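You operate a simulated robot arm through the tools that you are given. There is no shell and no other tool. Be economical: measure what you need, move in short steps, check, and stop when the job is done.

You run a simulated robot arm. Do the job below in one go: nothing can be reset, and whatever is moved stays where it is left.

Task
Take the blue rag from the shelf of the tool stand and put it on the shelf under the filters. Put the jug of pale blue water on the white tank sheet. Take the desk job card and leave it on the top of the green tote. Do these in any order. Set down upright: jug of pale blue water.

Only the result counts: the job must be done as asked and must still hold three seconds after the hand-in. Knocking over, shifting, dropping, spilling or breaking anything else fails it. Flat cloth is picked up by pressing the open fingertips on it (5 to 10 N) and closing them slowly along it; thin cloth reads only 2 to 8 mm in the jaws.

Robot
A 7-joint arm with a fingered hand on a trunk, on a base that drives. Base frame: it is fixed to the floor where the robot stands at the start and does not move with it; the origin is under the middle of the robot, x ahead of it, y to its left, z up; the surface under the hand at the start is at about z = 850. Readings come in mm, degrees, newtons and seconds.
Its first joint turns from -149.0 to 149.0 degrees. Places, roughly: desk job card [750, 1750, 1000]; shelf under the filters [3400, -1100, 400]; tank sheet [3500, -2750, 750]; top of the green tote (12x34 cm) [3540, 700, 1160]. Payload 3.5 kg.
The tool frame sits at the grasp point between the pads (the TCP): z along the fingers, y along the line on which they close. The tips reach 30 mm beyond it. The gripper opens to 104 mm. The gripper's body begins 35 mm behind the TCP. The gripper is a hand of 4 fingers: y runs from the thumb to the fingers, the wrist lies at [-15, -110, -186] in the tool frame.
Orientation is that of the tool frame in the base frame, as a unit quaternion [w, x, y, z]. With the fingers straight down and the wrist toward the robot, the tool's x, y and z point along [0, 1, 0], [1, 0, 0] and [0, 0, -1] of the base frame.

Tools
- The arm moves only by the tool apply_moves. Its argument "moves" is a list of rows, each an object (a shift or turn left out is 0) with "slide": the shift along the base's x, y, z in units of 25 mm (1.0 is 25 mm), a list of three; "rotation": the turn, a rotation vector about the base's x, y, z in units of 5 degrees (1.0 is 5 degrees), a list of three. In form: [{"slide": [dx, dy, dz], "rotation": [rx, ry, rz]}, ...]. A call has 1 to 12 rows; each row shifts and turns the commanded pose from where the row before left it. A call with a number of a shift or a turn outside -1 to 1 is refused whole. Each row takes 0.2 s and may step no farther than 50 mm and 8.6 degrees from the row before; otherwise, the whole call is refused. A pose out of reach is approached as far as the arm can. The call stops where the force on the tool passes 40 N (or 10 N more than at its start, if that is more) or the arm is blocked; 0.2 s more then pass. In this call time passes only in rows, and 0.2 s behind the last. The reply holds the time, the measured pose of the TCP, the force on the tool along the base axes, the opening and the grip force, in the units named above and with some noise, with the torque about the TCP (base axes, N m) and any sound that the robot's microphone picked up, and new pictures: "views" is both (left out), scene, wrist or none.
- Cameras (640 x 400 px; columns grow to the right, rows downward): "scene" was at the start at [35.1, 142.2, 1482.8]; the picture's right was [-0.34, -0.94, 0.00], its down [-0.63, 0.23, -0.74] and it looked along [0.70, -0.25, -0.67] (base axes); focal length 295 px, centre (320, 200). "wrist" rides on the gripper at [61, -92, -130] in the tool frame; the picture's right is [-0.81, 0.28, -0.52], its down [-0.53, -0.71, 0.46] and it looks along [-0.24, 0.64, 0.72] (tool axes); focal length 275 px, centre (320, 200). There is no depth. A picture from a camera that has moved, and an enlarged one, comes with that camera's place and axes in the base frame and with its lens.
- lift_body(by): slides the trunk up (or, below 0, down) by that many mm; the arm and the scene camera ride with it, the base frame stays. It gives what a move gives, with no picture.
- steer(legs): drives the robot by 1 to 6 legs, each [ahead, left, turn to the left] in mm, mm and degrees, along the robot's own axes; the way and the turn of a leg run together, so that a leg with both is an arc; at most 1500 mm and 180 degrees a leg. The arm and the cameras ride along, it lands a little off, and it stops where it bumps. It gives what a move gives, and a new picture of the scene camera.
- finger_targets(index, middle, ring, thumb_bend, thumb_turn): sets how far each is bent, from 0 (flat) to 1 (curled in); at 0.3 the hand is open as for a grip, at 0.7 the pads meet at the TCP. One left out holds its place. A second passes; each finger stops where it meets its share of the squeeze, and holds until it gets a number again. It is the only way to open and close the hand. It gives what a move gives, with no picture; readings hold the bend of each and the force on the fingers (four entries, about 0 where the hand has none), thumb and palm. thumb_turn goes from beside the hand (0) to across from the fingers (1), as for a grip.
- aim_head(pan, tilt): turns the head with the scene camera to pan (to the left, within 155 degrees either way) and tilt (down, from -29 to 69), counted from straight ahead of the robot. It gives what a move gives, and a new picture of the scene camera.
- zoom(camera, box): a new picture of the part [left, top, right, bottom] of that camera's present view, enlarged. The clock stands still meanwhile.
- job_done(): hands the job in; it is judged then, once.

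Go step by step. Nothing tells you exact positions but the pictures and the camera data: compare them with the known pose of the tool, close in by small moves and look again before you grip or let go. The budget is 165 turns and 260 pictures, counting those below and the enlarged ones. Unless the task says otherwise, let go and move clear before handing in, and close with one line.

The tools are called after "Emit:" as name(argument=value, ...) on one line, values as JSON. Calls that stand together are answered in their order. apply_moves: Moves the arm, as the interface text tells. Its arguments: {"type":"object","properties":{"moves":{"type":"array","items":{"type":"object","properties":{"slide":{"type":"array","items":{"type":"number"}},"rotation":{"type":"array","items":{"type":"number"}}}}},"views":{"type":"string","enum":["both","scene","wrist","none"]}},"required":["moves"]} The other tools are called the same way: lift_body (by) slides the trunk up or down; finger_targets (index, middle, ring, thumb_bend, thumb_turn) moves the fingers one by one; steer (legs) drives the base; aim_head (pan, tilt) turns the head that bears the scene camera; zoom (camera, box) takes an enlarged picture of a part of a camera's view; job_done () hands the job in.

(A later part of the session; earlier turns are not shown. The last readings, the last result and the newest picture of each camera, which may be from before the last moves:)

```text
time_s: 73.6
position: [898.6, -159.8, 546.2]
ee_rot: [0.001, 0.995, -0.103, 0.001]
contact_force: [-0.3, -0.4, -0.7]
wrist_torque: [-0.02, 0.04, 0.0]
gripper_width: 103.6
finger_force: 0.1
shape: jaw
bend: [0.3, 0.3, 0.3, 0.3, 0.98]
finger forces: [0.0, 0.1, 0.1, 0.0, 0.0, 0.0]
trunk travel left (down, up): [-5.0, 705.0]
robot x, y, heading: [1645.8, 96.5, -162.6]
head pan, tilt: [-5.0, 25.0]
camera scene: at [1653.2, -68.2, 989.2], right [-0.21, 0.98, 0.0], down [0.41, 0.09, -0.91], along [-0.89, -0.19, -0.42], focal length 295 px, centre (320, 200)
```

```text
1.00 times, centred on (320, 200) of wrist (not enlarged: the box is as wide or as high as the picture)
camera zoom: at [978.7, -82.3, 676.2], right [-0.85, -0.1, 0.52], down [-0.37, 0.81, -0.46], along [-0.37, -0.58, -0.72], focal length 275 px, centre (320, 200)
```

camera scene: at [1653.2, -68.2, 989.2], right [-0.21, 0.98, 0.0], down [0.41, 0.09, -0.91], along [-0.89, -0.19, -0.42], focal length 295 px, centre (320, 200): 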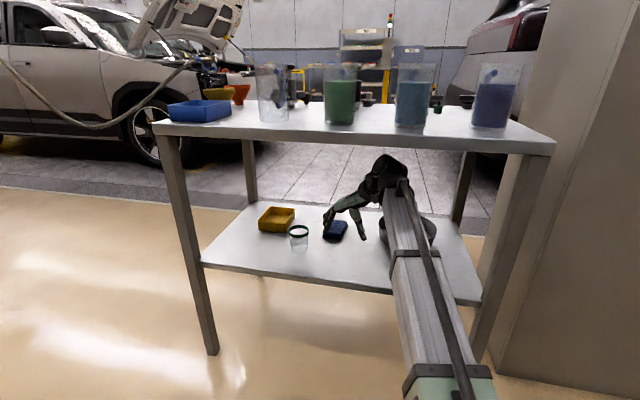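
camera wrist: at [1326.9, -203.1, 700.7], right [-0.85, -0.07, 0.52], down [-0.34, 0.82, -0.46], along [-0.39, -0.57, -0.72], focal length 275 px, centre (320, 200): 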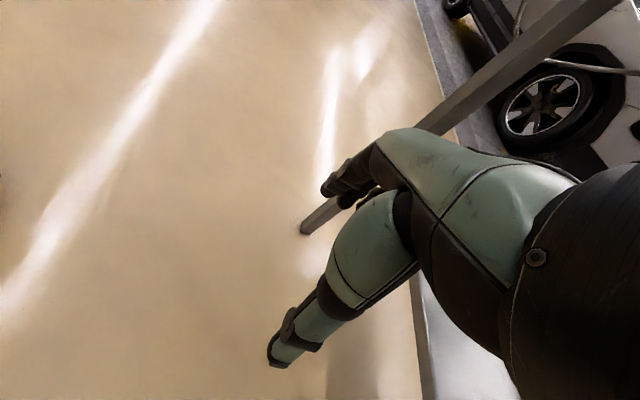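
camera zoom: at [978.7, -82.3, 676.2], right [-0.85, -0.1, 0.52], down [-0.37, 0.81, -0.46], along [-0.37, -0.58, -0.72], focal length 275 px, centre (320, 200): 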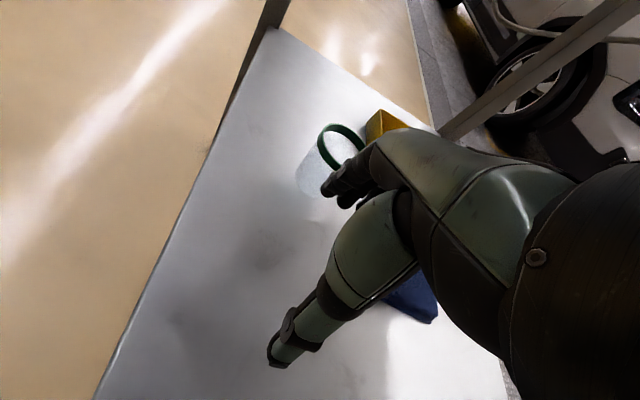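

I'm under the table top with no contact. I'll lower 40 mm for wrist clearance, then drive the last 190 mm.

Emit:
apply_moves(moves=[{"slide": [0, 0, -0.8]}, {"slide": [0, 0, -0.8]}], views="none")

Emit:
steer(legs=[[190, 0, 0]])

Emit:
zoom(camera="wrist", box=[0, 0, 640, 400])

Emit:
zoom(camera="scene", box=[220, 130, 480, 292])

```text
time_s: 74.2
position: [898.3, -159.7, 505.2]
ee_rot: [0.0, 0.995, -0.103, 0.0]
contact_force: [0.3, -0.6, 0.8]
wrist_torque: [-0.03, 0.0, 0.0]
gripper_width: 103.8
finger_force: 0.1
shape: jaw
bend: [0.3, 0.3, 0.3, 0.3, 0.98]
finger forces: [0.0, 0.0, 0.0, 0.1, 0.0, 0.0]
trunk travel left (down, up): [-5.0, 705.0]
robot x, y, heading: [1644.8, 99.9, -162.6]
head pan, tilt: [-5.0, 25.0]
```

```text
time_s: 75.8
position: [718.3, -218.8, 505.9]
ee_rot: [0.001, 0.995, -0.101, 0.001]
contact_force: [-0.1, 0.4, -0.4]
wrist_torque: [-0.02, -0.01, 0.01]
gripper_width: 103.5
finger_force: 0.1
shape: jaw
bend: [0.3, 0.3, 0.3, 0.3, 0.98]
finger forces: [0.1, 0.0, 0.0, 0.1, 0.0, 0.0]
trunk travel left (down, up): [-5.0, 705.0]
robot x, y, heading: [1468.8, 41.3, -162.3]
head pan, tilt: [-5.0, 25.0]
camera scene: at [1473.1, -124.9, 989.2], right [-0.22, 0.98, 0.0], down [0.41, 0.09, -0.91], along [-0.88, -0.2, -0.42], focal length 295 px, centre (320, 200)
```

scene: 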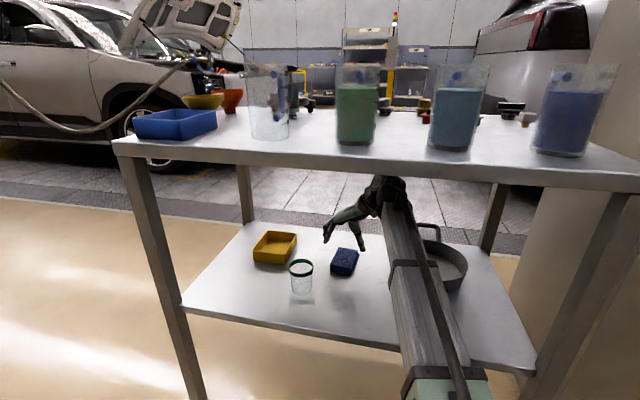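

```text
1.00 times, centred on (320, 200) of wrist (not enlarged: the box is as wide or as high as the picture)
camera zoom: at [797.8, -141.2, 636.1], right [-0.85, -0.1, 0.52], down [-0.38, 0.81, -0.46], along [-0.37, -0.58, -0.72], focal length 275 px, centre (320, 200)
```

zoom: 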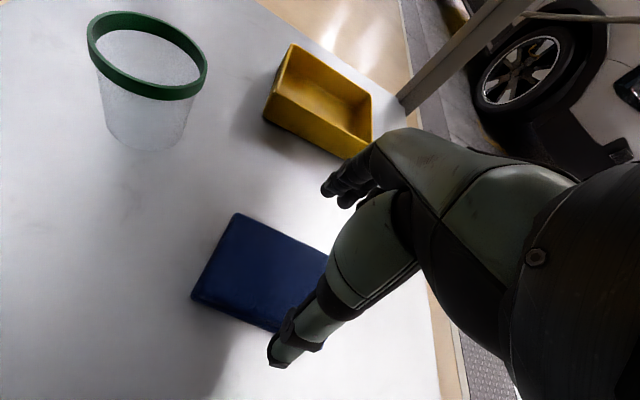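

```text
2.46 times, centred on (350, 211) of scene
camera zoom: at [1473.1, -124.9, 989.2], right [-0.22, 0.98, 0.0], down [0.41, 0.09, -0.91], along [-0.88, -0.2, -0.42], focal length 727 px, centre (246, 173)
```

zoom: 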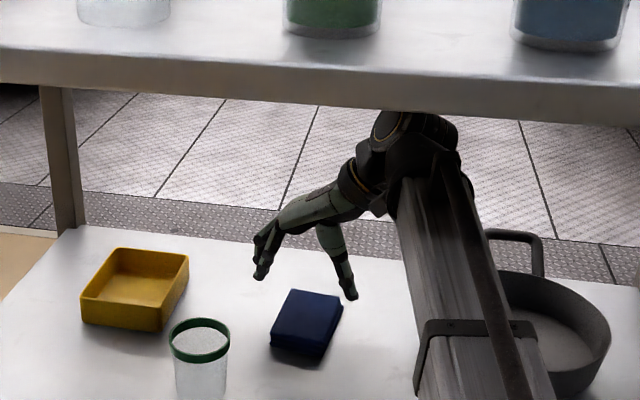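

Measured again from the wrist view, the rag is centred at about (730,-215), and its short axis lines up with the closing axis. I'll shift 12 mm and go down in steps.

Emit:
apply_moves(moves=[{"slide": [0.24, 0.08, -0.4]}, {"slide": [0.24, 0.08, -0.4]}, {"slide": [0, 0, -0.6]}, {"slide": [0, 0, -0.4]}], views="both")

Emit:
zoom(camera="scene", box=[280, 180, 420, 290])

```text
time_s: 76.8
position: [730.9, -215.4, 461.4]
ee_rot: [0.001, 0.995, -0.102, 0.0]
contact_force: [-0.1, -0.1, -0.7]
wrist_torque: [0.0, 0.04, 0.02]
gripper_width: 103.5
finger_force: 0.0
shape: jaw
bend: [0.3, 0.3, 0.3, 0.3, 0.98]
finger forces: [0.0, 0.0, 0.0, 0.0, 0.1, 0.0]
trunk travel left (down, up): [-5.0, 705.0]
robot x, y, heading: [1464.6, 43.7, -162.4]
head pan, tilt: [-5.0, 25.0]
camera scene: at [1473.1, -124.9, 989.2], right [-0.22, 0.98, 0.0], down [0.41, 0.09, -0.91], along [-0.88, -0.2, -0.42], focal length 295 px, centre (320, 200)
camera wrist: at [810.5, -137.0, 591.5], right [-0.85, -0.1, 0.52], down [-0.38, 0.81, -0.46], along [-0.37, -0.58, -0.72], focal length 275 px, centre (320, 200)
```

scene: 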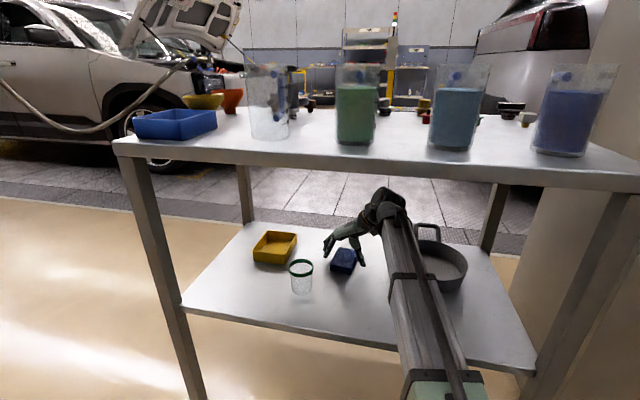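
wrist: 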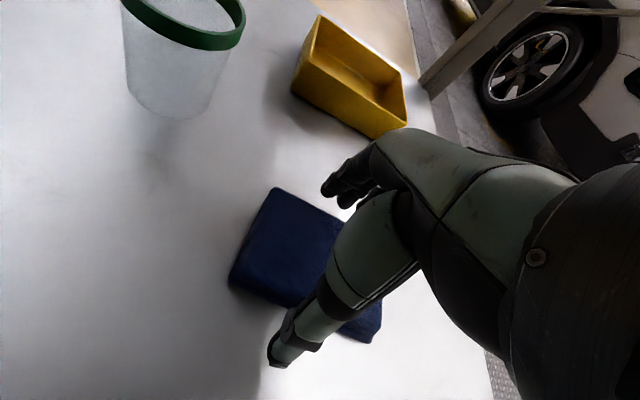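

```text
3.64 times, centred on (350, 235) of scene
camera zoom: at [1473.1, -124.9, 989.2], right [-0.22, 0.98, 0.0], down [0.41, 0.09, -0.91], along [-0.88, -0.2, -0.42], focal length 1074 px, centre (211, 73)
```

zoom: 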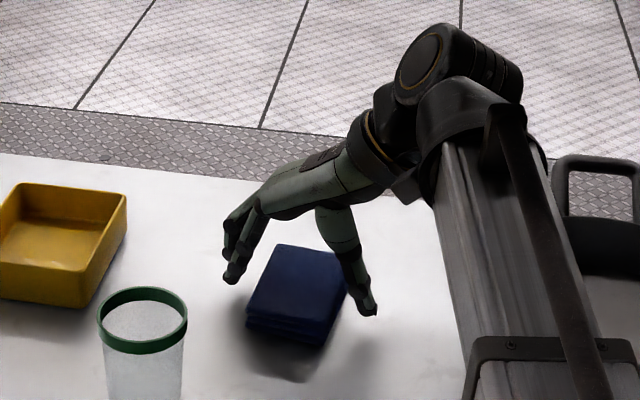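

The thumb and fingers straddle the folded rag. I'll lower gently until I touch the shelf.

Emit:
apply_moves(moves=[{"slide": [0, 0, -0.2]}, {"slide": [0, 0, -0.2]}], views="none")

Emit:
apply_moves(moves=[{"slide": [0, 0, -0.12]}, {"slide": [0, 0, -0.12]}], views="scene")

Emit:
zoom(camera="scene", box=[280, 180, 420, 290])

```text
time_s: 77.4
position: [730.3, -214.0, 452.2]
ee_rot: [0.001, 0.995, -0.101, 0.0]
contact_force: [-0.8, 0.9, -0.7]
wrist_torque: [0.02, -0.03, 0.0]
gripper_width: 103.9
finger_force: 0.0
shape: jaw
bend: [0.3, 0.3, 0.3, 0.3, 0.98]
finger forces: [0.1, 0.0, 0.0, 0.1, 0.0, 0.1]
trunk travel left (down, up): [-5.0, 705.0]
robot x, y, heading: [1464.8, 46.7, -162.5]
head pan, tilt: [-5.0, 25.0]
```

```text
time_s: 78.0
position: [730.3, -214.5, 447.9]
ee_rot: [0.002, 0.995, -0.103, -0.001]
contact_force: [0.5, 4.2, 27.2]
wrist_torque: [-1.36, 0.55, -0.05]
gripper_width: 101.6
finger_force: 0.0
shape: jaw
bend: [0.3, 0.3, 0.3, 0.3, 0.98]
finger forces: [0.4, 26.0, 0.0, 0.0, 0.9, 0.1]
trunk travel left (down, up): [-5.0, 705.0]
robot x, y, heading: [1465.9, 43.0, -162.5]
head pan, tilt: [-5.0, 25.0]
camera scene: at [1474.7, -124.1, 989.8], right [-0.22, 0.98, 0.0], down [0.41, 0.09, -0.91], along [-0.89, -0.2, -0.42], focal length 295 px, centre (320, 200)
```

scene: 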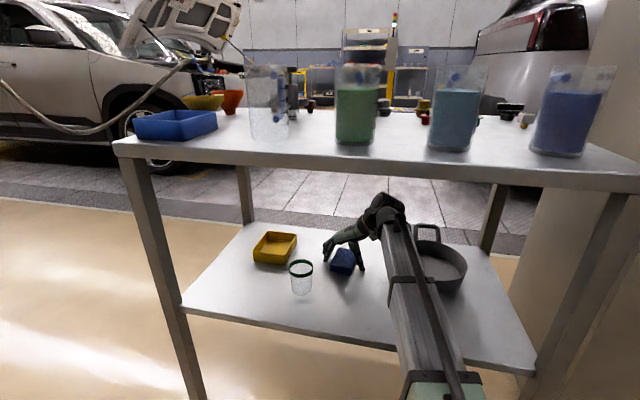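

```text
3.64 times, centred on (350, 235) of scene
camera zoom: at [1474.7, -124.1, 989.8], right [-0.22, 0.98, 0.0], down [0.41, 0.09, -0.91], along [-0.89, -0.2, -0.42], focal length 1074 px, centre (211, 73)
```

zoom: 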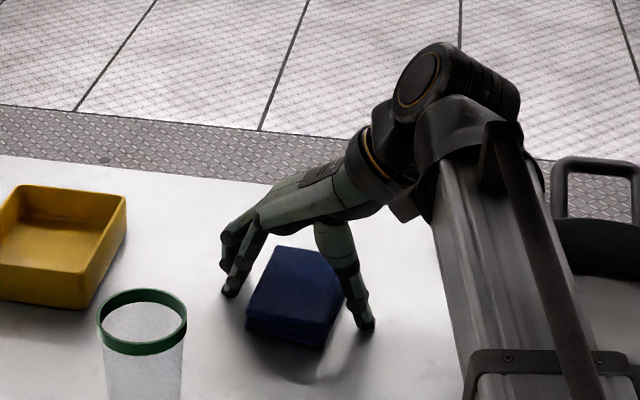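

Contact with the shelf is at TCP z≈449. I'll raise 4 mm and close slowly.

Emit:
apply_moves(moves=[{"slide": [0, 0, 0.16]}], views="none")

Emit:
finger_targets(index=0.4, middle=0.4, ring=0.4, thumb_bend=0.4)

Emit:
finger_targets(index=0.5, middle=0.5, ring=0.5, thumb_bend=0.5)

```text
time_s: 78.4
position: [730.9, -214.4, 448.5]
ee_rot: [0.001, 0.995, -0.101, 0.0]
contact_force: [0.1, 4.0, 15.5]
wrist_torque: [-0.8, 0.34, -0.08]
gripper_width: 102.4
finger_force: 0.0
shape: jaw
bend: [0.3, 0.3, 0.3, 0.3, 0.98]
finger forces: [0.1, 15.6, 0.1, 0.1, 0.0, 0.1]
trunk travel left (down, up): [-5.0, 705.0]
robot x, y, heading: [1465.5, 40.8, -162.6]
head pan, tilt: [-5.0, 25.0]
```

```text
time_s: 79.4
position: [731.7, -214.9, 450.4]
ee_rot: [0.001, 0.995, -0.102, 0.0]
contact_force: [-0.9, -2.5, 22.4]
wrist_torque: [-1.16, 0.4, 0.02]
gripper_width: 80.6
finger_force: 11.8
shape: fingers
bend: [0.38, 0.3, 0.4, 0.4, 0.98]
finger forces: [1.9, 19.4, 0.0, 0.0, 1.9, 0.0]
trunk travel left (down, up): [-5.0, 705.0]
robot x, y, heading: [1465.5, 43.7, -162.7]
head pan, tilt: [-5.0, 25.0]
```

```text
time_s: 80.4
position: [731.4, -215.6, 451.5]
ee_rot: [0.002, 0.995, -0.102, -0.001]
contact_force: [-2.4, -5.5, 32.2]
wrist_torque: [-1.39, 0.35, 0.01]
gripper_width: 73.7
finger_force: 18.9
shape: fingers
bend: [0.41, 0.31, 0.46, 0.44, 0.97]
finger forces: [11.9, 14.1, 4.3, 0.0, 7.5, 0.1]
trunk travel left (down, up): [-5.0, 705.0]
robot x, y, heading: [1463.6, 44.3, -162.5]
head pan, tilt: [-5.0, 25.0]
```

The fingers are now pushing on the shelf. I'll raise a bit more and keep closing.

Emit:
apply_moves(moves=[{"slide": [0, 0, 0.2]}], views="none")

Emit:
finger_targets(index=0.55, middle=0.55, ring=0.55, thumb_bend=0.55)

Emit:
zoom(camera="scene", box=[280, 180, 420, 290])

Emit:
zoom(camera="wrist", box=[160, 150, 480, 400])

```text
time_s: 80.8
position: [730.9, -213.6, 452.4]
ee_rot: [0.0, 0.995, -0.102, 0.002]
contact_force: [-0.1, -4.2, 9.8]
wrist_torque: [-0.65, 0.14, 0.01]
gripper_width: 67.8
finger_force: 10.9
shape: fingers
bend: [0.44, 0.34, 0.46, 0.46, 0.97]
finger forces: [6.1, 6.6, 2.9, 0.0, 5.6, 0.0]
trunk travel left (down, up): [-5.0, 705.0]
robot x, y, heading: [1469.0, 42.1, -162.4]
head pan, tilt: [-5.0, 25.0]
```

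```text
time_s: 81.8
position: [731.7, -214.0, 454.3]
ee_rot: [0.001, 0.995, -0.102, -0.001]
contact_force: [-1.2, -3.8, 14.1]
wrist_torque: [-0.72, 0.25, 0.04]
gripper_width: 65.0
finger_force: 18.7
shape: fingers
bend: [0.46, 0.43, 0.49, 0.46, 0.96]
finger forces: [7.6, 13.1, 4.8, 0.0, 12.2, 0.0]
trunk travel left (down, up): [-5.0, 705.0]
robot x, y, heading: [1467.5, 45.3, -162.4]
head pan, tilt: [-5.0, 25.0]
```

```text
3.64 times, centred on (350, 235) of scene
camera zoom: at [1473.9, -124.7, 989.3], right [-0.22, 0.98, 0.0], down [0.41, 0.09, -0.91], along [-0.89, -0.2, -0.42], focal length 1074 px, centre (211, 73)
```

zoom: 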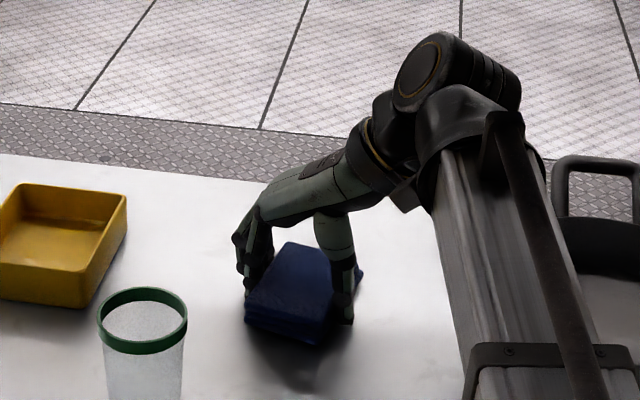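

```text
1.60 times, centred on (320, 275) of wrist
camera zoom: at [809.9, -137.4, 584.8], right [-0.85, -0.1, 0.52], down [-0.38, 0.81, -0.46], along [-0.37, -0.58, -0.72], focal length 440 px, centre (320, 80)
```

zoom: 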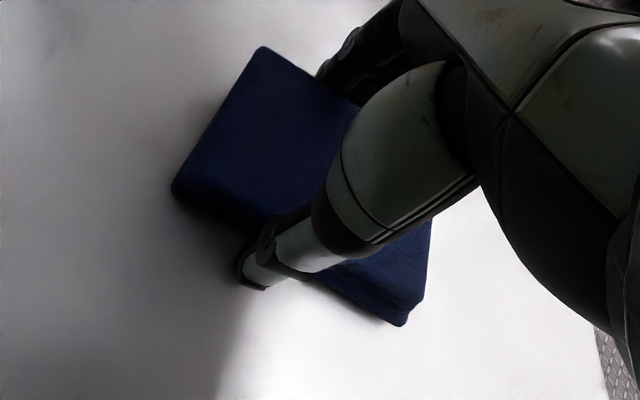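

The rag is held on both sides. I'll squeeze a bit more and lift gently.

Emit:
finger_targets(index=0.65, middle=0.65, ring=0.65, thumb_bend=0.65)

Emit:
apply_moves(moves=[{"slide": [0, 0, 0.3]}, {"slide": [0, 0, 0.4]}, {"slide": [0, 0, 0.4]}, {"slide": [0, 0, 0.4]}], views="both")

```text
time_s: 82.8
position: [731.1, -214.1, 453.6]
ee_rot: [0.001, 0.995, -0.102, 0.0]
contact_force: [-1.1, -4.1, 12.8]
wrist_torque: [-0.71, 0.31, 0.02]
gripper_width: 64.5
finger_force: 23.7
shape: fingers
bend: [0.47, 0.43, 0.51, 0.46, 0.95]
finger forces: [9.4, 13.7, 6.9, 0.0, 16.6, 0.0]
trunk travel left (down, up): [-5.0, 705.0]
robot x, y, heading: [1464.7, 42.4, -162.5]
head pan, tilt: [-5.0, 25.0]
```

```text
time_s: 83.8
position: [729.3, -214.2, 491.7]
ee_rot: [0.0, 0.995, -0.103, 0.001]
contact_force: [-0.3, -0.3, -0.1]
wrist_torque: [0.01, 0.0, 0.02]
gripper_width: 64.6
finger_force: 16.8
shape: fingers
bend: [0.47, 0.49, 0.51, 0.46, 0.95]
finger forces: [8.8, 1.3, 6.6, 0.0, 17.1, 0.1]
trunk travel left (down, up): [-5.0, 705.0]
robot x, y, heading: [1465.6, 43.3, -162.7]
head pan, tilt: [-5.0, 25.0]
camera scene: at [1473.0, -124.9, 989.2], right [-0.22, 0.98, 0.0], down [0.41, 0.09, -0.91], along [-0.88, -0.2, -0.42], focal length 295 px, centre (320, 200)
camera wrist: at [809.5, -136.8, 621.5], right [-0.85, -0.1, 0.52], down [-0.38, 0.81, -0.46], along [-0.37, -0.58, -0.72], focal length 275 px, centre (320, 200)
```

scene: 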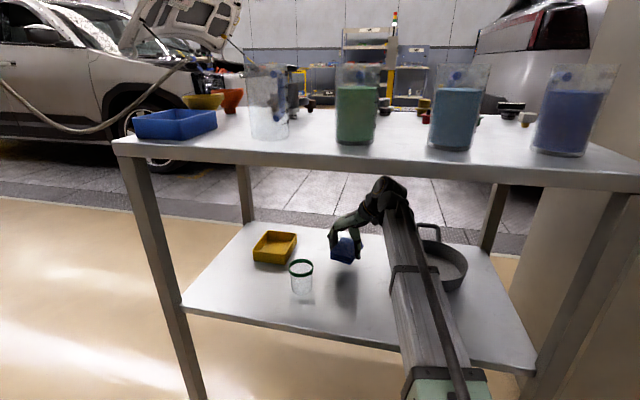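
wrist: 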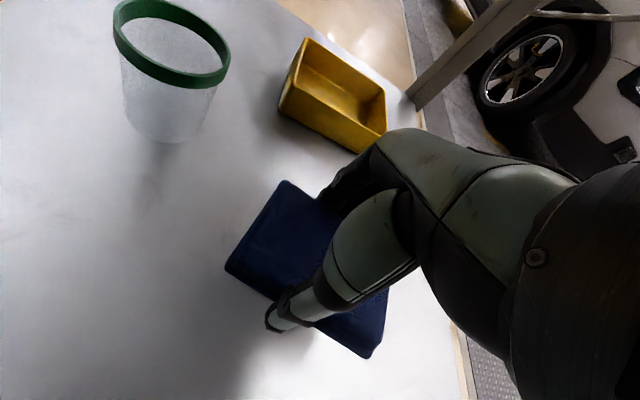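

The rag is lifted and held. I'll raise it a little, then back straight out.

Emit:
apply_moves(moves=[{"slide": [0, 0, 0.5]}, {"slide": [0, 0, 0.5]}], views="none")

Emit:
steer(legs=[[-500, 0, 0]])

Emit:
zoom(camera="wrist", box=[0, 0, 640, 400])

```text
time_s: 84.4
position: [730.8, -214.7, 515.7]
ee_rot: [0.0, 0.995, -0.101, 0.0]
contact_force: [0.1, -0.5, 0.3]
wrist_torque: [0.0, -0.01, 0.01]
gripper_width: 64.3
finger_force: 17.1
shape: fingers
bend: [0.47, 0.49, 0.51, 0.46, 0.95]
finger forces: [8.8, 1.4, 6.6, 0.1, 17.1, 0.1]
trunk travel left (down, up): [-5.0, 705.0]
robot x, y, heading: [1463.8, 40.1, -162.5]
head pan, tilt: [-5.0, 25.0]
```

```text
time_s: 87.3
position: [1202.0, -65.8, 515.8]
ee_rot: [0.0, 0.995, -0.104, 0.001]
contact_force: [0.9, 0.1, -0.5]
wrist_torque: [0.0, 0.03, 0.02]
gripper_width: 64.7
finger_force: 17.2
shape: fingers
bend: [0.47, 0.49, 0.51, 0.46, 0.95]
finger forces: [8.7, 1.4, 6.5, 0.1, 17.2, 0.0]
trunk travel left (down, up): [-5.0, 705.0]
robot x, y, heading: [1938.9, 190.8, -162.5]
head pan, tilt: [-5.0, 25.0]
camera scene: at [1944.4, 23.7, 989.2], right [-0.22, 0.98, 0.0], down [0.41, 0.09, -0.91], along [-0.89, -0.2, -0.42], focal length 295 px, centre (320, 200)
```

scene: 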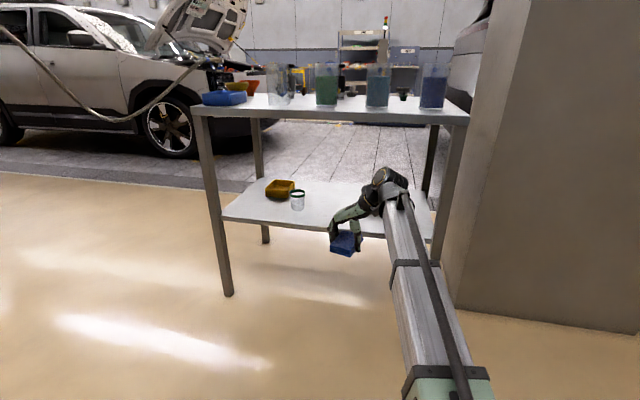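

```text
1.00 times, centred on (320, 200) of wrist (not enlarged: the box is as wide or as high as the picture)
camera zoom: at [1280.8, 12.0, 646.6], right [-0.85, -0.1, 0.52], down [-0.38, 0.81, -0.46], along [-0.37, -0.58, -0.72], focal length 275 px, centre (320, 200)
```

zoom: 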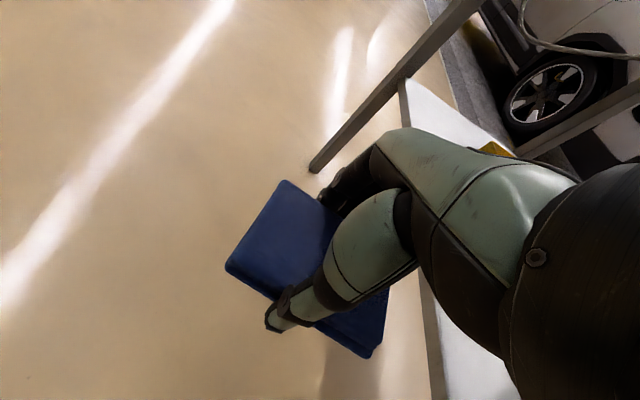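

The rag is clear of the stand. Now I'll turn to the bench and line up near y≈-1100.

Emit:
steer(legs=[[0, 0, 162.5], [0, -1250, 0]])

Emit:
aim_head(pan=10, tilt=15)

Emit:
zoom(camera="scene", box=[160, 100, 480, 300])

```text
time_s: 100.3
position: [2736.0, -1025.3, 515.8]
ee_rot: [-0.001, 0.243, 0.97, 0.001]
contact_force: [-0.3, -0.1, -0.1]
wrist_torque: [0.01, 0.02, 0.02]
gripper_width: 63.8
finger_force: 15.4
shape: fingers
bend: [0.47, 0.49, 0.52, 0.46, 0.95]
finger forces: [8.0, 1.2, 6.4, 0.1, 15.6, 0.0]
trunk travel left (down, up): [-5.0, 705.0]
robot x, y, heading: [1955.9, -1062.0, 1.1]
head pan, tilt: [-5.0, 25.0]
camera scene: at [2002.4, -901.2, 989.2], right [-0.07, -1.0, 0.0], down [-0.42, 0.03, -0.91], along [0.9, -0.06, -0.42], focal length 295 px, centre (320, 200)
```

scene: 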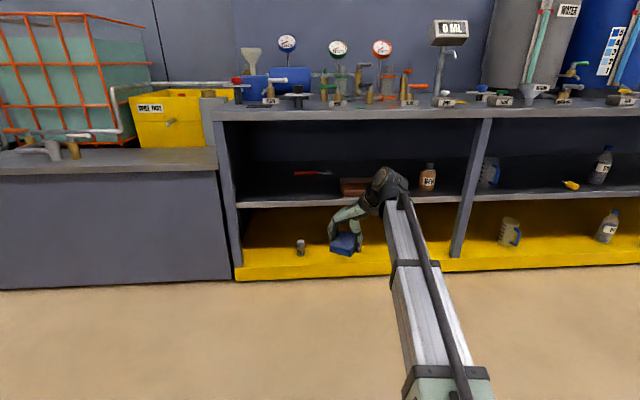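

```text
time_s: 101.1
position: [2737.2, -1025.3, 515.8]
ee_rot: [-0.001, 0.243, 0.97, 0.0]
contact_force: [0.5, -0.4, -0.1]
wrist_torque: [0.03, 0.06, 0.01]
gripper_width: 63.8
finger_force: 15.7
shape: fingers
bend: [0.47, 0.49, 0.52, 0.46, 0.95]
finger forces: [8.1, 1.2, 6.4, 0.0, 15.8, 0.0]
trunk travel left (down, up): [-5.0, 705.0]
robot x, y, heading: [1958.8, -1065.0, 1.1]
head pan, tilt: [10.0, 15.0]
camera scene: at [2002.2, -877.0, 1005.4], right [0.19, -0.98, 0.0], down [-0.25, -0.05, -0.97], along [0.95, 0.19, -0.26], focal length 295 px, centre (320, 200)
```

scene: 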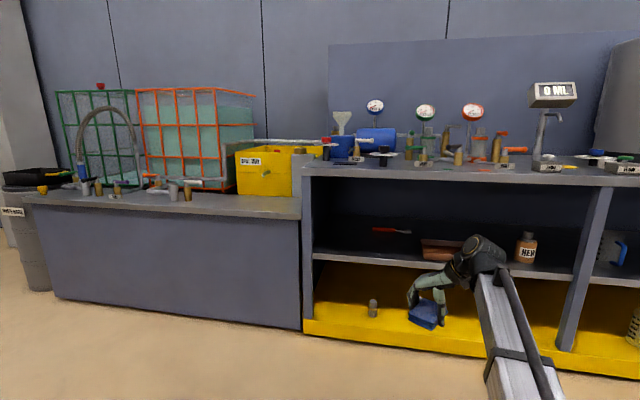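

```text
2.00 times, centred on (320, 200) of scene
camera zoom: at [2002.2, -877.0, 1005.4], right [0.19, -0.98, 0.0], down [-0.25, -0.05, -0.97], along [0.95, 0.19, -0.26], focal length 591 px, centre (320, 200)
```

zoom: 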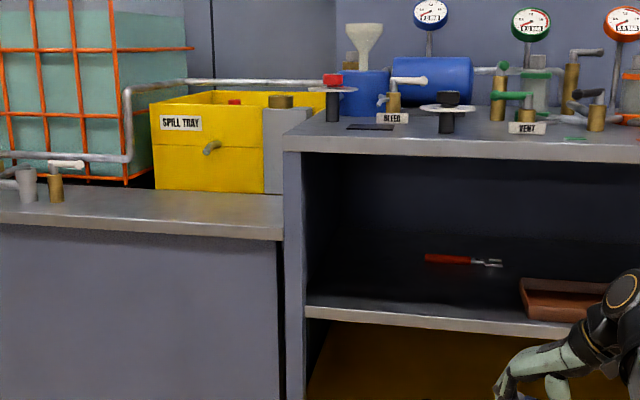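

The bench front is near x≈3190 with its shelf at z≈425, holding a spatula at the back and a brown tray at the front right. The left part of the compartment (y≈-650 to -1040) is free, so I'll aim the rag at about (3330,-900). I'll lower to an entry height, drive close and look.

Emit:
apply_moves(moves=[{"slide": [0, 0, -0.5]}, {"slide": [0, 0, -0.5]}, {"slide": [0, 0, -0.4]}], views="none")

Emit:
steer(legs=[[0, 114, 0], [340, 0, 0]])

Emit:
zoom(camera="scene", box=[200, 120, 520, 320])

Emit:
zoom(camera="wrist", box=[0, 0, 640, 400])

```text
time_s: 101.9
position: [2736.3, -1025.4, 480.8]
ee_rot: [-0.002, 0.243, 0.97, -0.001]
contact_force: [-0.2, -0.5, -0.4]
wrist_torque: [-0.03, -0.01, -0.04]
gripper_width: 63.8
finger_force: 15.4
shape: fingers
bend: [0.47, 0.49, 0.52, 0.46, 0.95]
finger forces: [8.1, 1.2, 6.3, 0.1, 15.7, 0.0]
trunk travel left (down, up): [-5.0, 705.0]
robot x, y, heading: [1955.1, -1065.0, 0.9]
head pan, tilt: [10.0, 15.0]
```

```text
time_s: 104.9
position: [3082.6, -901.5, 482.1]
ee_rot: [-0.001, 0.241, 0.971, 0.0]
contact_force: [-0.3, 0.0, -0.7]
wrist_torque: [0.02, 0.01, -0.02]
gripper_width: 63.9
finger_force: 15.9
shape: fingers
bend: [0.47, 0.49, 0.52, 0.46, 0.95]
finger forces: [8.1, 1.1, 6.4, 0.1, 15.7, 0.0]
trunk travel left (down, up): [-5.0, 705.0]
robot x, y, heading: [2301.9, -943.9, 1.5]
head pan, tilt: [10.0, 15.0]
camera scene: at [2347.2, -755.0, 1005.4], right [0.2, -0.98, 0.0], down [-0.25, -0.05, -0.97], along [0.95, 0.19, -0.26], focal length 295 px, centre (320, 200)
```

scene: 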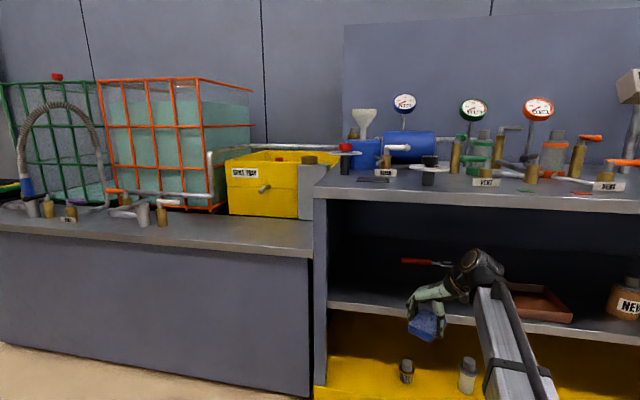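

```text
2.00 times, centred on (360, 220) of scene
camera zoom: at [2347.2, -755.0, 1005.4], right [0.2, -0.98, 0.0], down [-0.25, -0.05, -0.97], along [0.95, 0.19, -0.26], focal length 591 px, centre (240, 160)
```

zoom: 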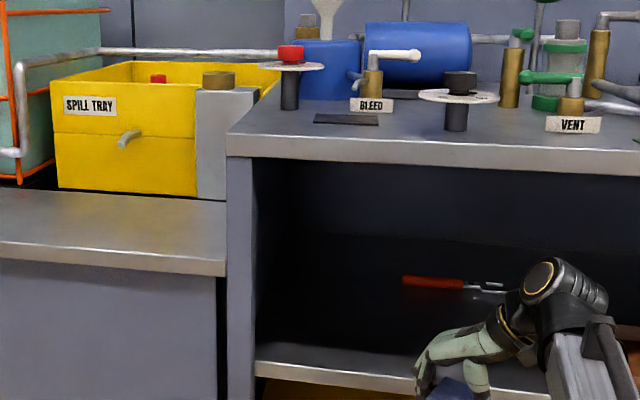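

```text
1.00 times, centred on (320, 200) of wrist (not enlarged: the box is as wide or as high as the picture)
camera zoom: at [2986.3, -953.8, 611.9], right [0.85, -0.14, 0.52], down [0.14, -0.88, -0.46], along [0.52, 0.46, -0.72], focal length 275 px, centre (320, 200)
```

zoom: 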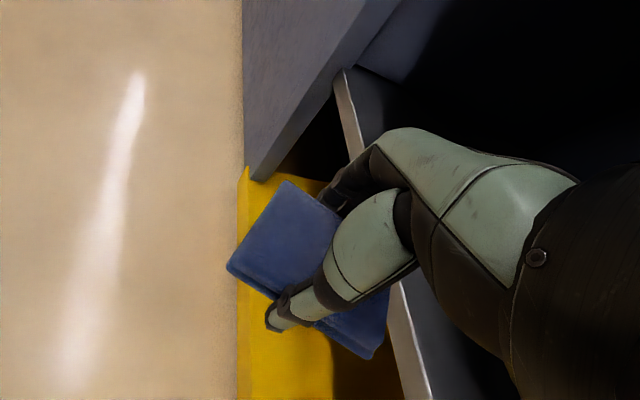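

I need the shelf height more exactly, so I'll zoom in on its front edge.

Emit:
zoom(camera="scene", box=[300, 270, 460, 370])

Emit:
aim_head(pan=5, tilt=30)

Emit:
zoom(camera="scene", box=[200, 100, 520, 300])

```text
4.00 times, centred on (380, 320) of scene
camera zoom: at [2347.2, -755.0, 1005.4], right [0.2, -0.98, 0.0], down [-0.25, -0.05, -0.97], along [0.95, 0.19, -0.26], focal length 1182 px, centre (80, -280)
```

zoom: 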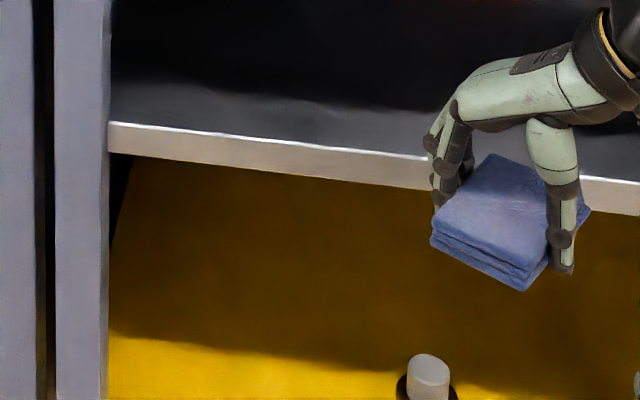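

```text
time_s: 105.7
position: [3082.3, -900.2, 480.4]
ee_rot: [-0.001, 0.241, 0.971, 0.0]
contact_force: [0.7, 0.0, 0.2]
wrist_torque: [0.02, 0.03, 0.01]
gripper_width: 63.9
finger_force: 15.9
shape: fingers
bend: [0.47, 0.49, 0.52, 0.46, 0.95]
finger forces: [8.2, 1.2, 6.3, 0.1, 15.8, 0.0]
trunk travel left (down, up): [-5.0, 705.0]
robot x, y, heading: [2300.9, -944.3, 1.3]
head pan, tilt: [5.0, 30.0]
camera scene: at [2345.5, -763.3, 981.3], right [0.11, -0.99, 0.0], down [-0.5, -0.06, -0.87], along [0.86, 0.1, -0.5], focal length 295 px, centre (320, 200)
```

scene: 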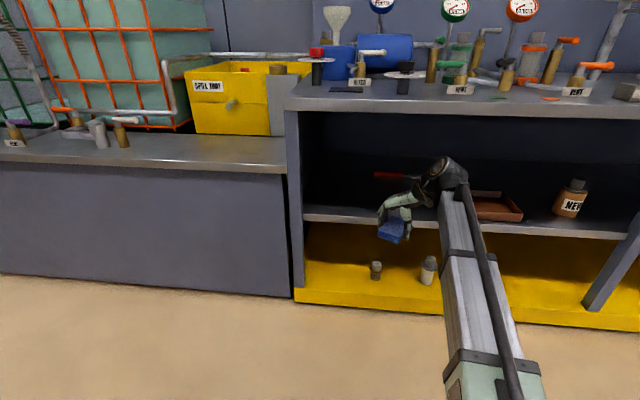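

```text
2.00 times, centred on (360, 200) of scene
camera zoom: at [2345.5, -763.3, 981.3], right [0.11, -0.99, 0.0], down [-0.5, -0.06, -0.87], along [0.86, 0.1, -0.5], focal length 591 px, centre (240, 200)
```

zoom: 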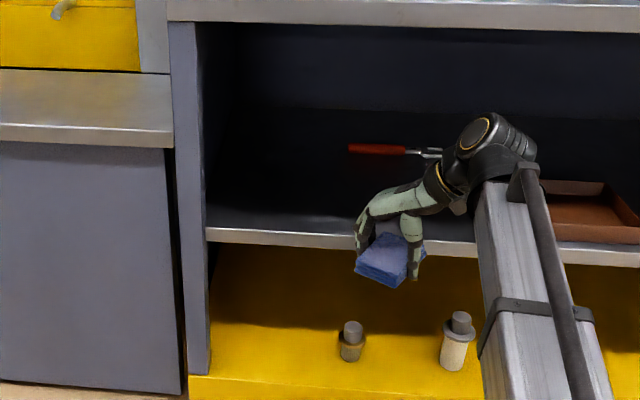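

The shelf top is about z≈420, so the hand clears both it and the bench top. I'll drive in 245 mm.

Emit:
steer(legs=[[245, 0, 0]])

Emit:
zoom(camera="scene", box=[240, 130, 560, 330])

Emit:
zoom(camera="wrist", box=[0, 0, 640, 400])

```text
time_s: 107.5
position: [3329.2, -892.4, 482.2]
ee_rot: [0.0, 0.24, 0.971, 0.0]
contact_force: [-0.3, -0.4, -0.7]
wrist_torque: [-0.02, 0.03, 0.02]
gripper_width: 63.8
finger_force: 15.8
shape: fingers
bend: [0.47, 0.49, 0.52, 0.46, 0.95]
finger forces: [8.1, 1.1, 6.3, 0.1, 15.7, 0.1]
trunk travel left (down, up): [-5.0, 705.0]
robot x, y, heading: [2550.5, -936.0, 1.5]
head pan, tilt: [5.0, 30.0]
camera scene: at [2590.8, -757.1, 981.2], right [0.11, -0.99, 0.0], down [-0.5, -0.06, -0.87], along [0.86, 0.1, -0.5], focal length 295 px, centre (320, 200)
```

scene: 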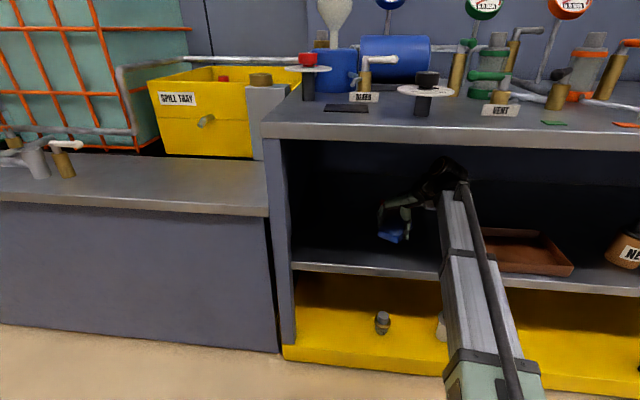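

```text
2.00 times, centred on (400, 230) of scene
camera zoom: at [2590.8, -757.1, 981.2], right [0.11, -0.99, 0.0], down [-0.5, -0.06, -0.87], along [0.86, 0.1, -0.5], focal length 591 px, centre (160, 140)
```

zoom: 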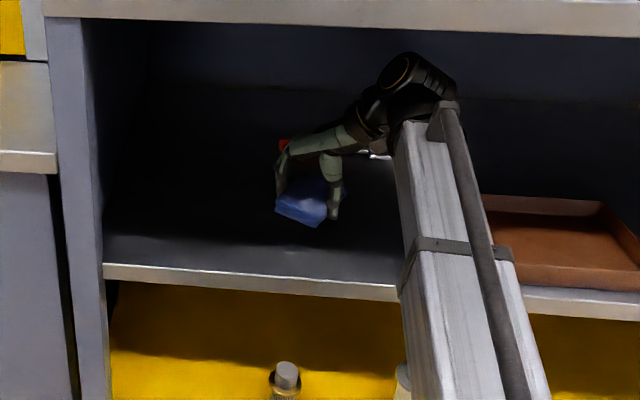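

```text
1.00 times, centred on (320, 200) of wrist (not enlarged: the box is as wide or as high as the picture)
camera zoom: at [3232.2, -945.4, 611.9], right [0.85, -0.13, 0.52], down [0.14, -0.88, -0.46], along [0.52, 0.46, -0.72], focal length 275 px, centre (320, 200)
```

zoom: 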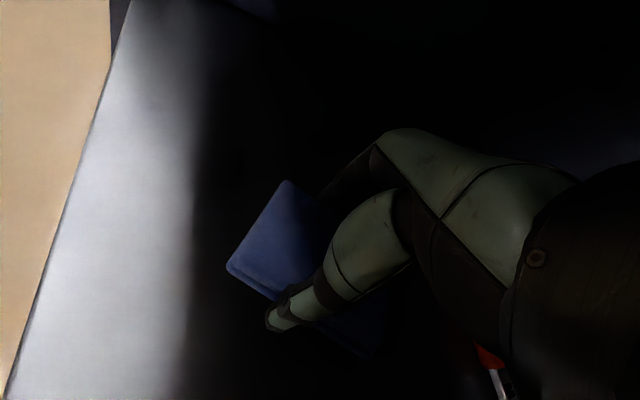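

The position is good and the spatula is well clear. I'll lower until the rag touches.

Emit:
apply_moves(moves=[{"slide": [0, 0, -0.3]}, {"slide": [0, 0, -0.3]}, {"slide": [0, 0, -0.2]}], views="none")

Emit:
apply_moves(moves=[{"slide": [0, 0, -0.12]}, {"slide": [0, 0, -0.12]}], views="none")

```text
time_s: 108.3
position: [3327.6, -892.9, 464.4]
ee_rot: [0.001, 0.239, 0.971, 0.001]
contact_force: [2.7, 0.9, 17.2]
wrist_torque: [0.53, -0.46, -0.06]
gripper_width: 64.1
finger_force: 24.8
shape: fingers
bend: [0.47, 0.47, 0.52, 0.46, 0.95]
finger forces: [8.2, 18.3, 6.5, 0.0, 15.7, 0.1]
trunk travel left (down, up): [-5.0, 705.0]
robot x, y, heading: [2545.5, -936.3, 1.5]
head pan, tilt: [5.0, 30.0]
```

```text
time_s: 108.8
position: [3329.0, -891.1, 463.2]
ee_rot: [0.003, 0.24, 0.971, 0.005]
contact_force: [0.3, 0.0, 22.1]
wrist_torque: [0.67, -0.48, 0.0]
gripper_width: 63.7
finger_force: 28.6
shape: fingers
bend: [0.47, 0.47, 0.52, 0.46, 0.95]
finger forces: [10.9, 22.7, 6.1, 0.0, 17.0, 0.0]
trunk travel left (down, up): [-5.0, 705.0]
robot x, y, heading: [2547.4, -936.0, 1.5]
head pan, tilt: [5.0, 30.0]
stopped in row 2: the force on the tool passed its limit at 44 N (the readings are from after the stop); the commanded pose is now the measured one
```

Touching. I'll ease up 3 mm and open gradually.

Emit:
apply_moves(moves=[{"slide": [0, 0, 0.16]}], views="none")

Emit:
finger_targets(index=0.35, middle=0.35, ring=0.35, thumb_bend=0.35)

Emit:
finger_targets(index=0.25, middle=0.25, ring=0.25, thumb_bend=0.25)

Emit:
apply_moves(moves=[{"slide": [0, 0, 0.4]}, {"slide": [0, 0, 0.4]}, {"slide": [0, 0, 0.4]}], views="both")

Emit:
zoom(camera="scene", box=[320, 170, 480, 270])

```text
time_s: 109.2
position: [3328.4, -891.0, 464.0]
ee_rot: [0.001, 0.241, 0.971, 0.003]
contact_force: [0.3, 0.3, 11.2]
wrist_torque: [0.33, -0.27, 0.01]
gripper_width: 64.1
finger_force: 21.6
shape: fingers
bend: [0.47, 0.47, 0.52, 0.46, 0.95]
finger forces: [8.1, 12.8, 6.5, 0.1, 16.2, 0.0]
trunk travel left (down, up): [-5.0, 705.0]
robot x, y, heading: [2551.6, -932.5, 1.6]
head pan, tilt: [5.0, 30.0]
```

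```text
time_s: 110.2
position: [3327.8, -892.1, 463.3]
ee_rot: [0.001, 0.24, 0.971, 0.004]
contact_force: [0.0, 0.0, -0.3]
wrist_torque: [-0.02, -0.01, -0.01]
gripper_width: 90.4
finger_force: 0.0
shape: fingers
bend: [0.35, 0.35, 0.35, 0.35, 0.97]
finger forces: [0.0, 0.1, 0.0, 0.1, 0.1, 0.0]
trunk travel left (down, up): [-5.0, 705.0]
robot x, y, heading: [2549.5, -935.0, 1.4]
head pan, tilt: [5.0, 30.0]
```

```text
time_s: 111.2
position: [3329.0, -891.1, 464.7]
ee_rot: [0.0, 0.24, 0.971, 0.004]
contact_force: [-0.6, -0.6, -0.4]
wrist_torque: [0.0, -0.02, -0.02]
gripper_width: 114.1
finger_force: 0.0
shape: fingers
bend: [0.25, 0.25, 0.25, 0.25, 0.97]
finger forces: [0.1, 0.0, 0.0, 0.0, 0.0, 0.0]
trunk travel left (down, up): [-5.0, 705.0]
robot x, y, heading: [2546.5, -934.8, 1.6]
head pan, tilt: [5.0, 30.0]
```

```text
time_s: 112.0
position: [3328.3, -892.5, 491.8]
ee_rot: [0.001, 0.24, 0.971, 0.004]
contact_force: [-0.2, 0.7, -0.9]
wrist_torque: [-0.01, 0.02, 0.03]
gripper_width: 114.3
finger_force: 0.1
shape: fingers
bend: [0.25, 0.25, 0.25, 0.25, 0.97]
finger forces: [0.1, 0.0, 0.2, 0.0, 0.0, 0.1]
trunk travel left (down, up): [-5.0, 705.0]
robot x, y, heading: [2549.3, -933.5, 1.7]
head pan, tilt: [5.0, 30.0]
camera scene: at [2590.8, -757.1, 981.2], right [0.11, -0.99, 0.0], down [-0.5, -0.06, -0.87], along [0.86, 0.1, -0.5], focal length 295 px, centre (320, 200)
camera wrist: at [3232.3, -946.0, 622.5], right [0.84, -0.14, 0.52], down [0.14, -0.88, -0.46], along [0.52, 0.46, -0.72], focal length 275 px, centre (320, 200)
```

scene: 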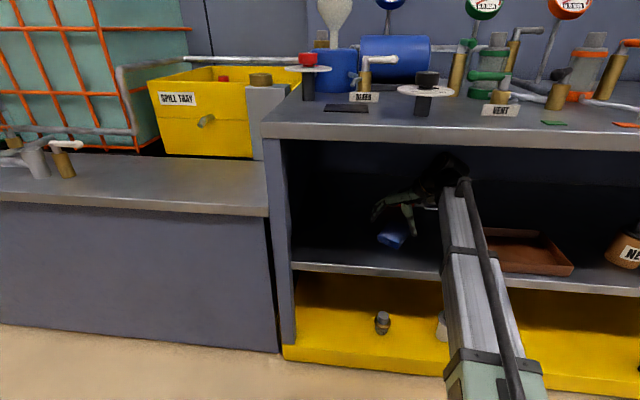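
wrist: 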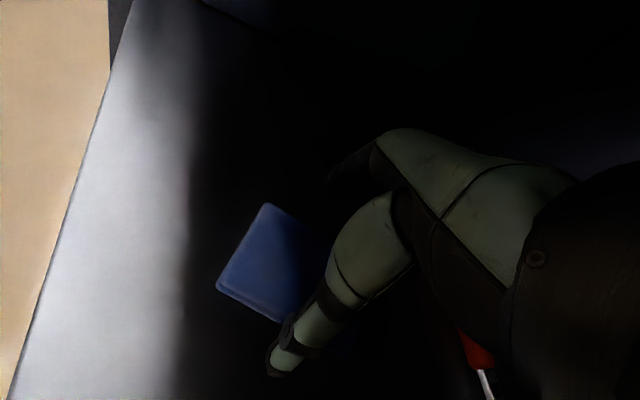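

```text
4.00 times, centred on (400, 220) of scene
camera zoom: at [2590.8, -757.1, 981.2], right [0.11, -0.99, 0.0], down [-0.5, -0.06, -0.87], along [0.86, 0.1, -0.5], focal length 1182 px, centre (0, 120)
```

zoom: 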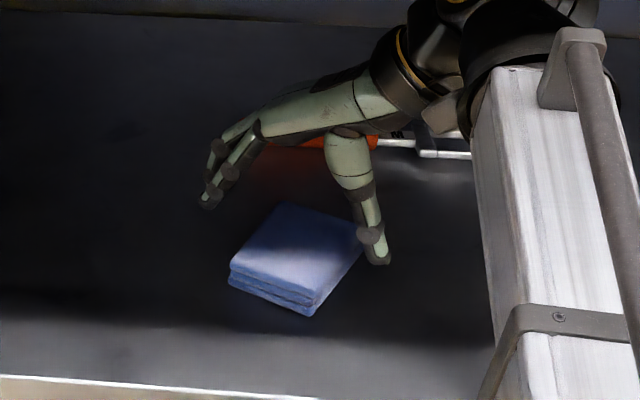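

The rag is down flat on the shelf. I'll raise slightly and back out.

Emit:
apply_moves(moves=[{"slide": [0, 0, 0.4]}], views="none")

Emit:
steer(legs=[[-500, 0, 0]])

Emit:
aim_head(pan=-40, tilt=12)

Emit:
zoom(camera="scene", box=[160, 100, 480, 300])

```text
time_s: 112.4
position: [3329.0, -891.6, 502.3]
ee_rot: [0.001, 0.24, 0.971, 0.003]
contact_force: [-1.0, 0.7, -0.1]
wrist_torque: [0.03, 0.0, 0.01]
gripper_width: 114.2
finger_force: 0.2
shape: fingers
bend: [0.25, 0.25, 0.25, 0.25, 0.97]
finger forces: [0.0, 0.0, 0.0, 0.0, 0.0, 0.0]
trunk travel left (down, up): [-5.0, 705.0]
robot x, y, heading: [2547.7, -935.3, 1.7]
head pan, tilt: [5.0, 30.0]
```

```text
time_s: 115.3
position: [2835.7, -913.5, 502.2]
ee_rot: [0.001, 0.248, 0.969, 0.003]
contact_force: [0.8, 0.4, 0.4]
wrist_torque: [0.0, 0.02, 0.0]
gripper_width: 114.3
finger_force: 0.1
shape: fingers
bend: [0.25, 0.25, 0.25, 0.25, 0.97]
finger forces: [0.0, 0.0, 0.0, 0.0, 0.0, 0.1]
trunk travel left (down, up): [-5.0, 705.0]
robot x, y, heading: [2055.6, -947.1, 0.5]
head pan, tilt: [5.0, 30.0]
camera scene: at [2099.3, -766.9, 981.2], right [0.1, -1.0, 0.0], down [-0.5, -0.05, -0.87], along [0.86, 0.08, -0.5], focal length 295 px, centre (320, 200)
```

scene: 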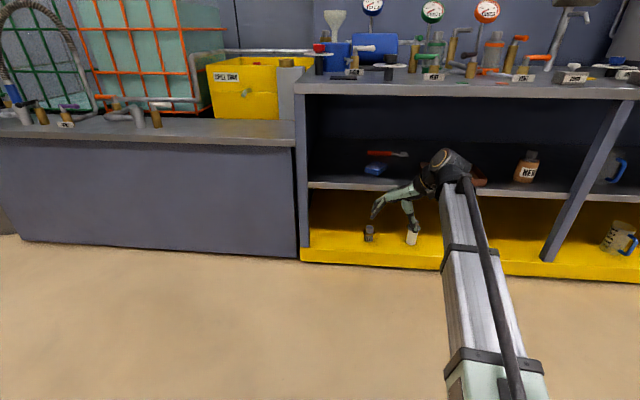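

```text
time_s: 116.5
position: [2835.4, -913.4, 503.3]
ee_rot: [0.002, 0.248, 0.969, 0.003]
contact_force: [0.5, 0.6, -0.2]
wrist_torque: [-0.03, 0.01, -0.01]
gripper_width: 114.5
finger_force: 0.1
shape: fingers
bend: [0.25, 0.25, 0.25, 0.25, 0.97]
finger forces: [0.0, 0.1, 0.0, 0.0, 0.0, 0.0]
trunk travel left (down, up): [-5.0, 705.0]
robot x, y, heading: [2053.4, -946.0, 0.4]
head pan, tilt: [-40.0, 12.0]
camera scene: at [2081.3, -834.8, 1010.3], right [-0.63, -0.77, 0.0], down [-0.16, 0.13, -0.98], along [0.76, -0.62, -0.21], focal length 295 px, centre (320, 200)
```

scene: 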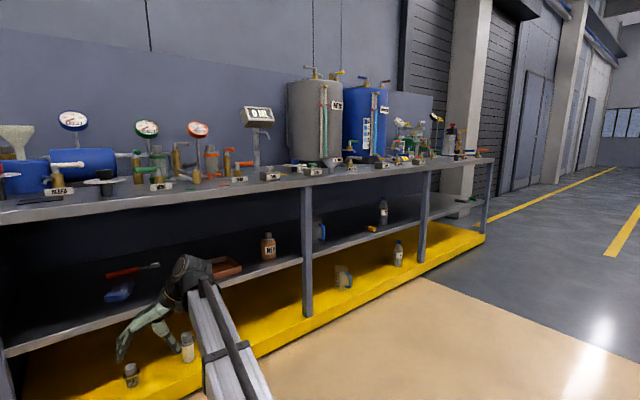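

```text
2.00 times, centred on (320, 200) of scene
camera zoom: at [2081.3, -834.8, 1010.3], right [-0.63, -0.77, 0.0], down [-0.16, 0.13, -0.98], along [0.76, -0.62, -0.21], focal length 591 px, centre (320, 200)
```

zoom: 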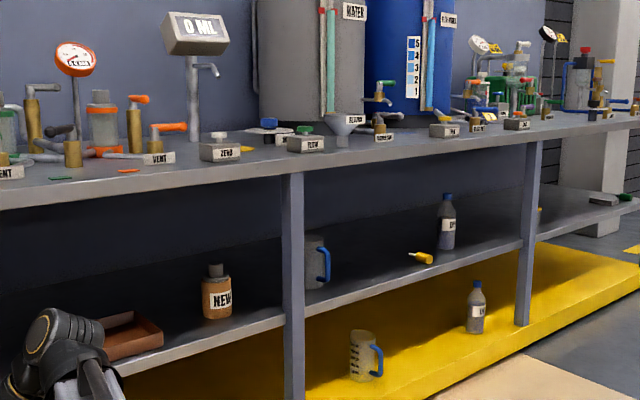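

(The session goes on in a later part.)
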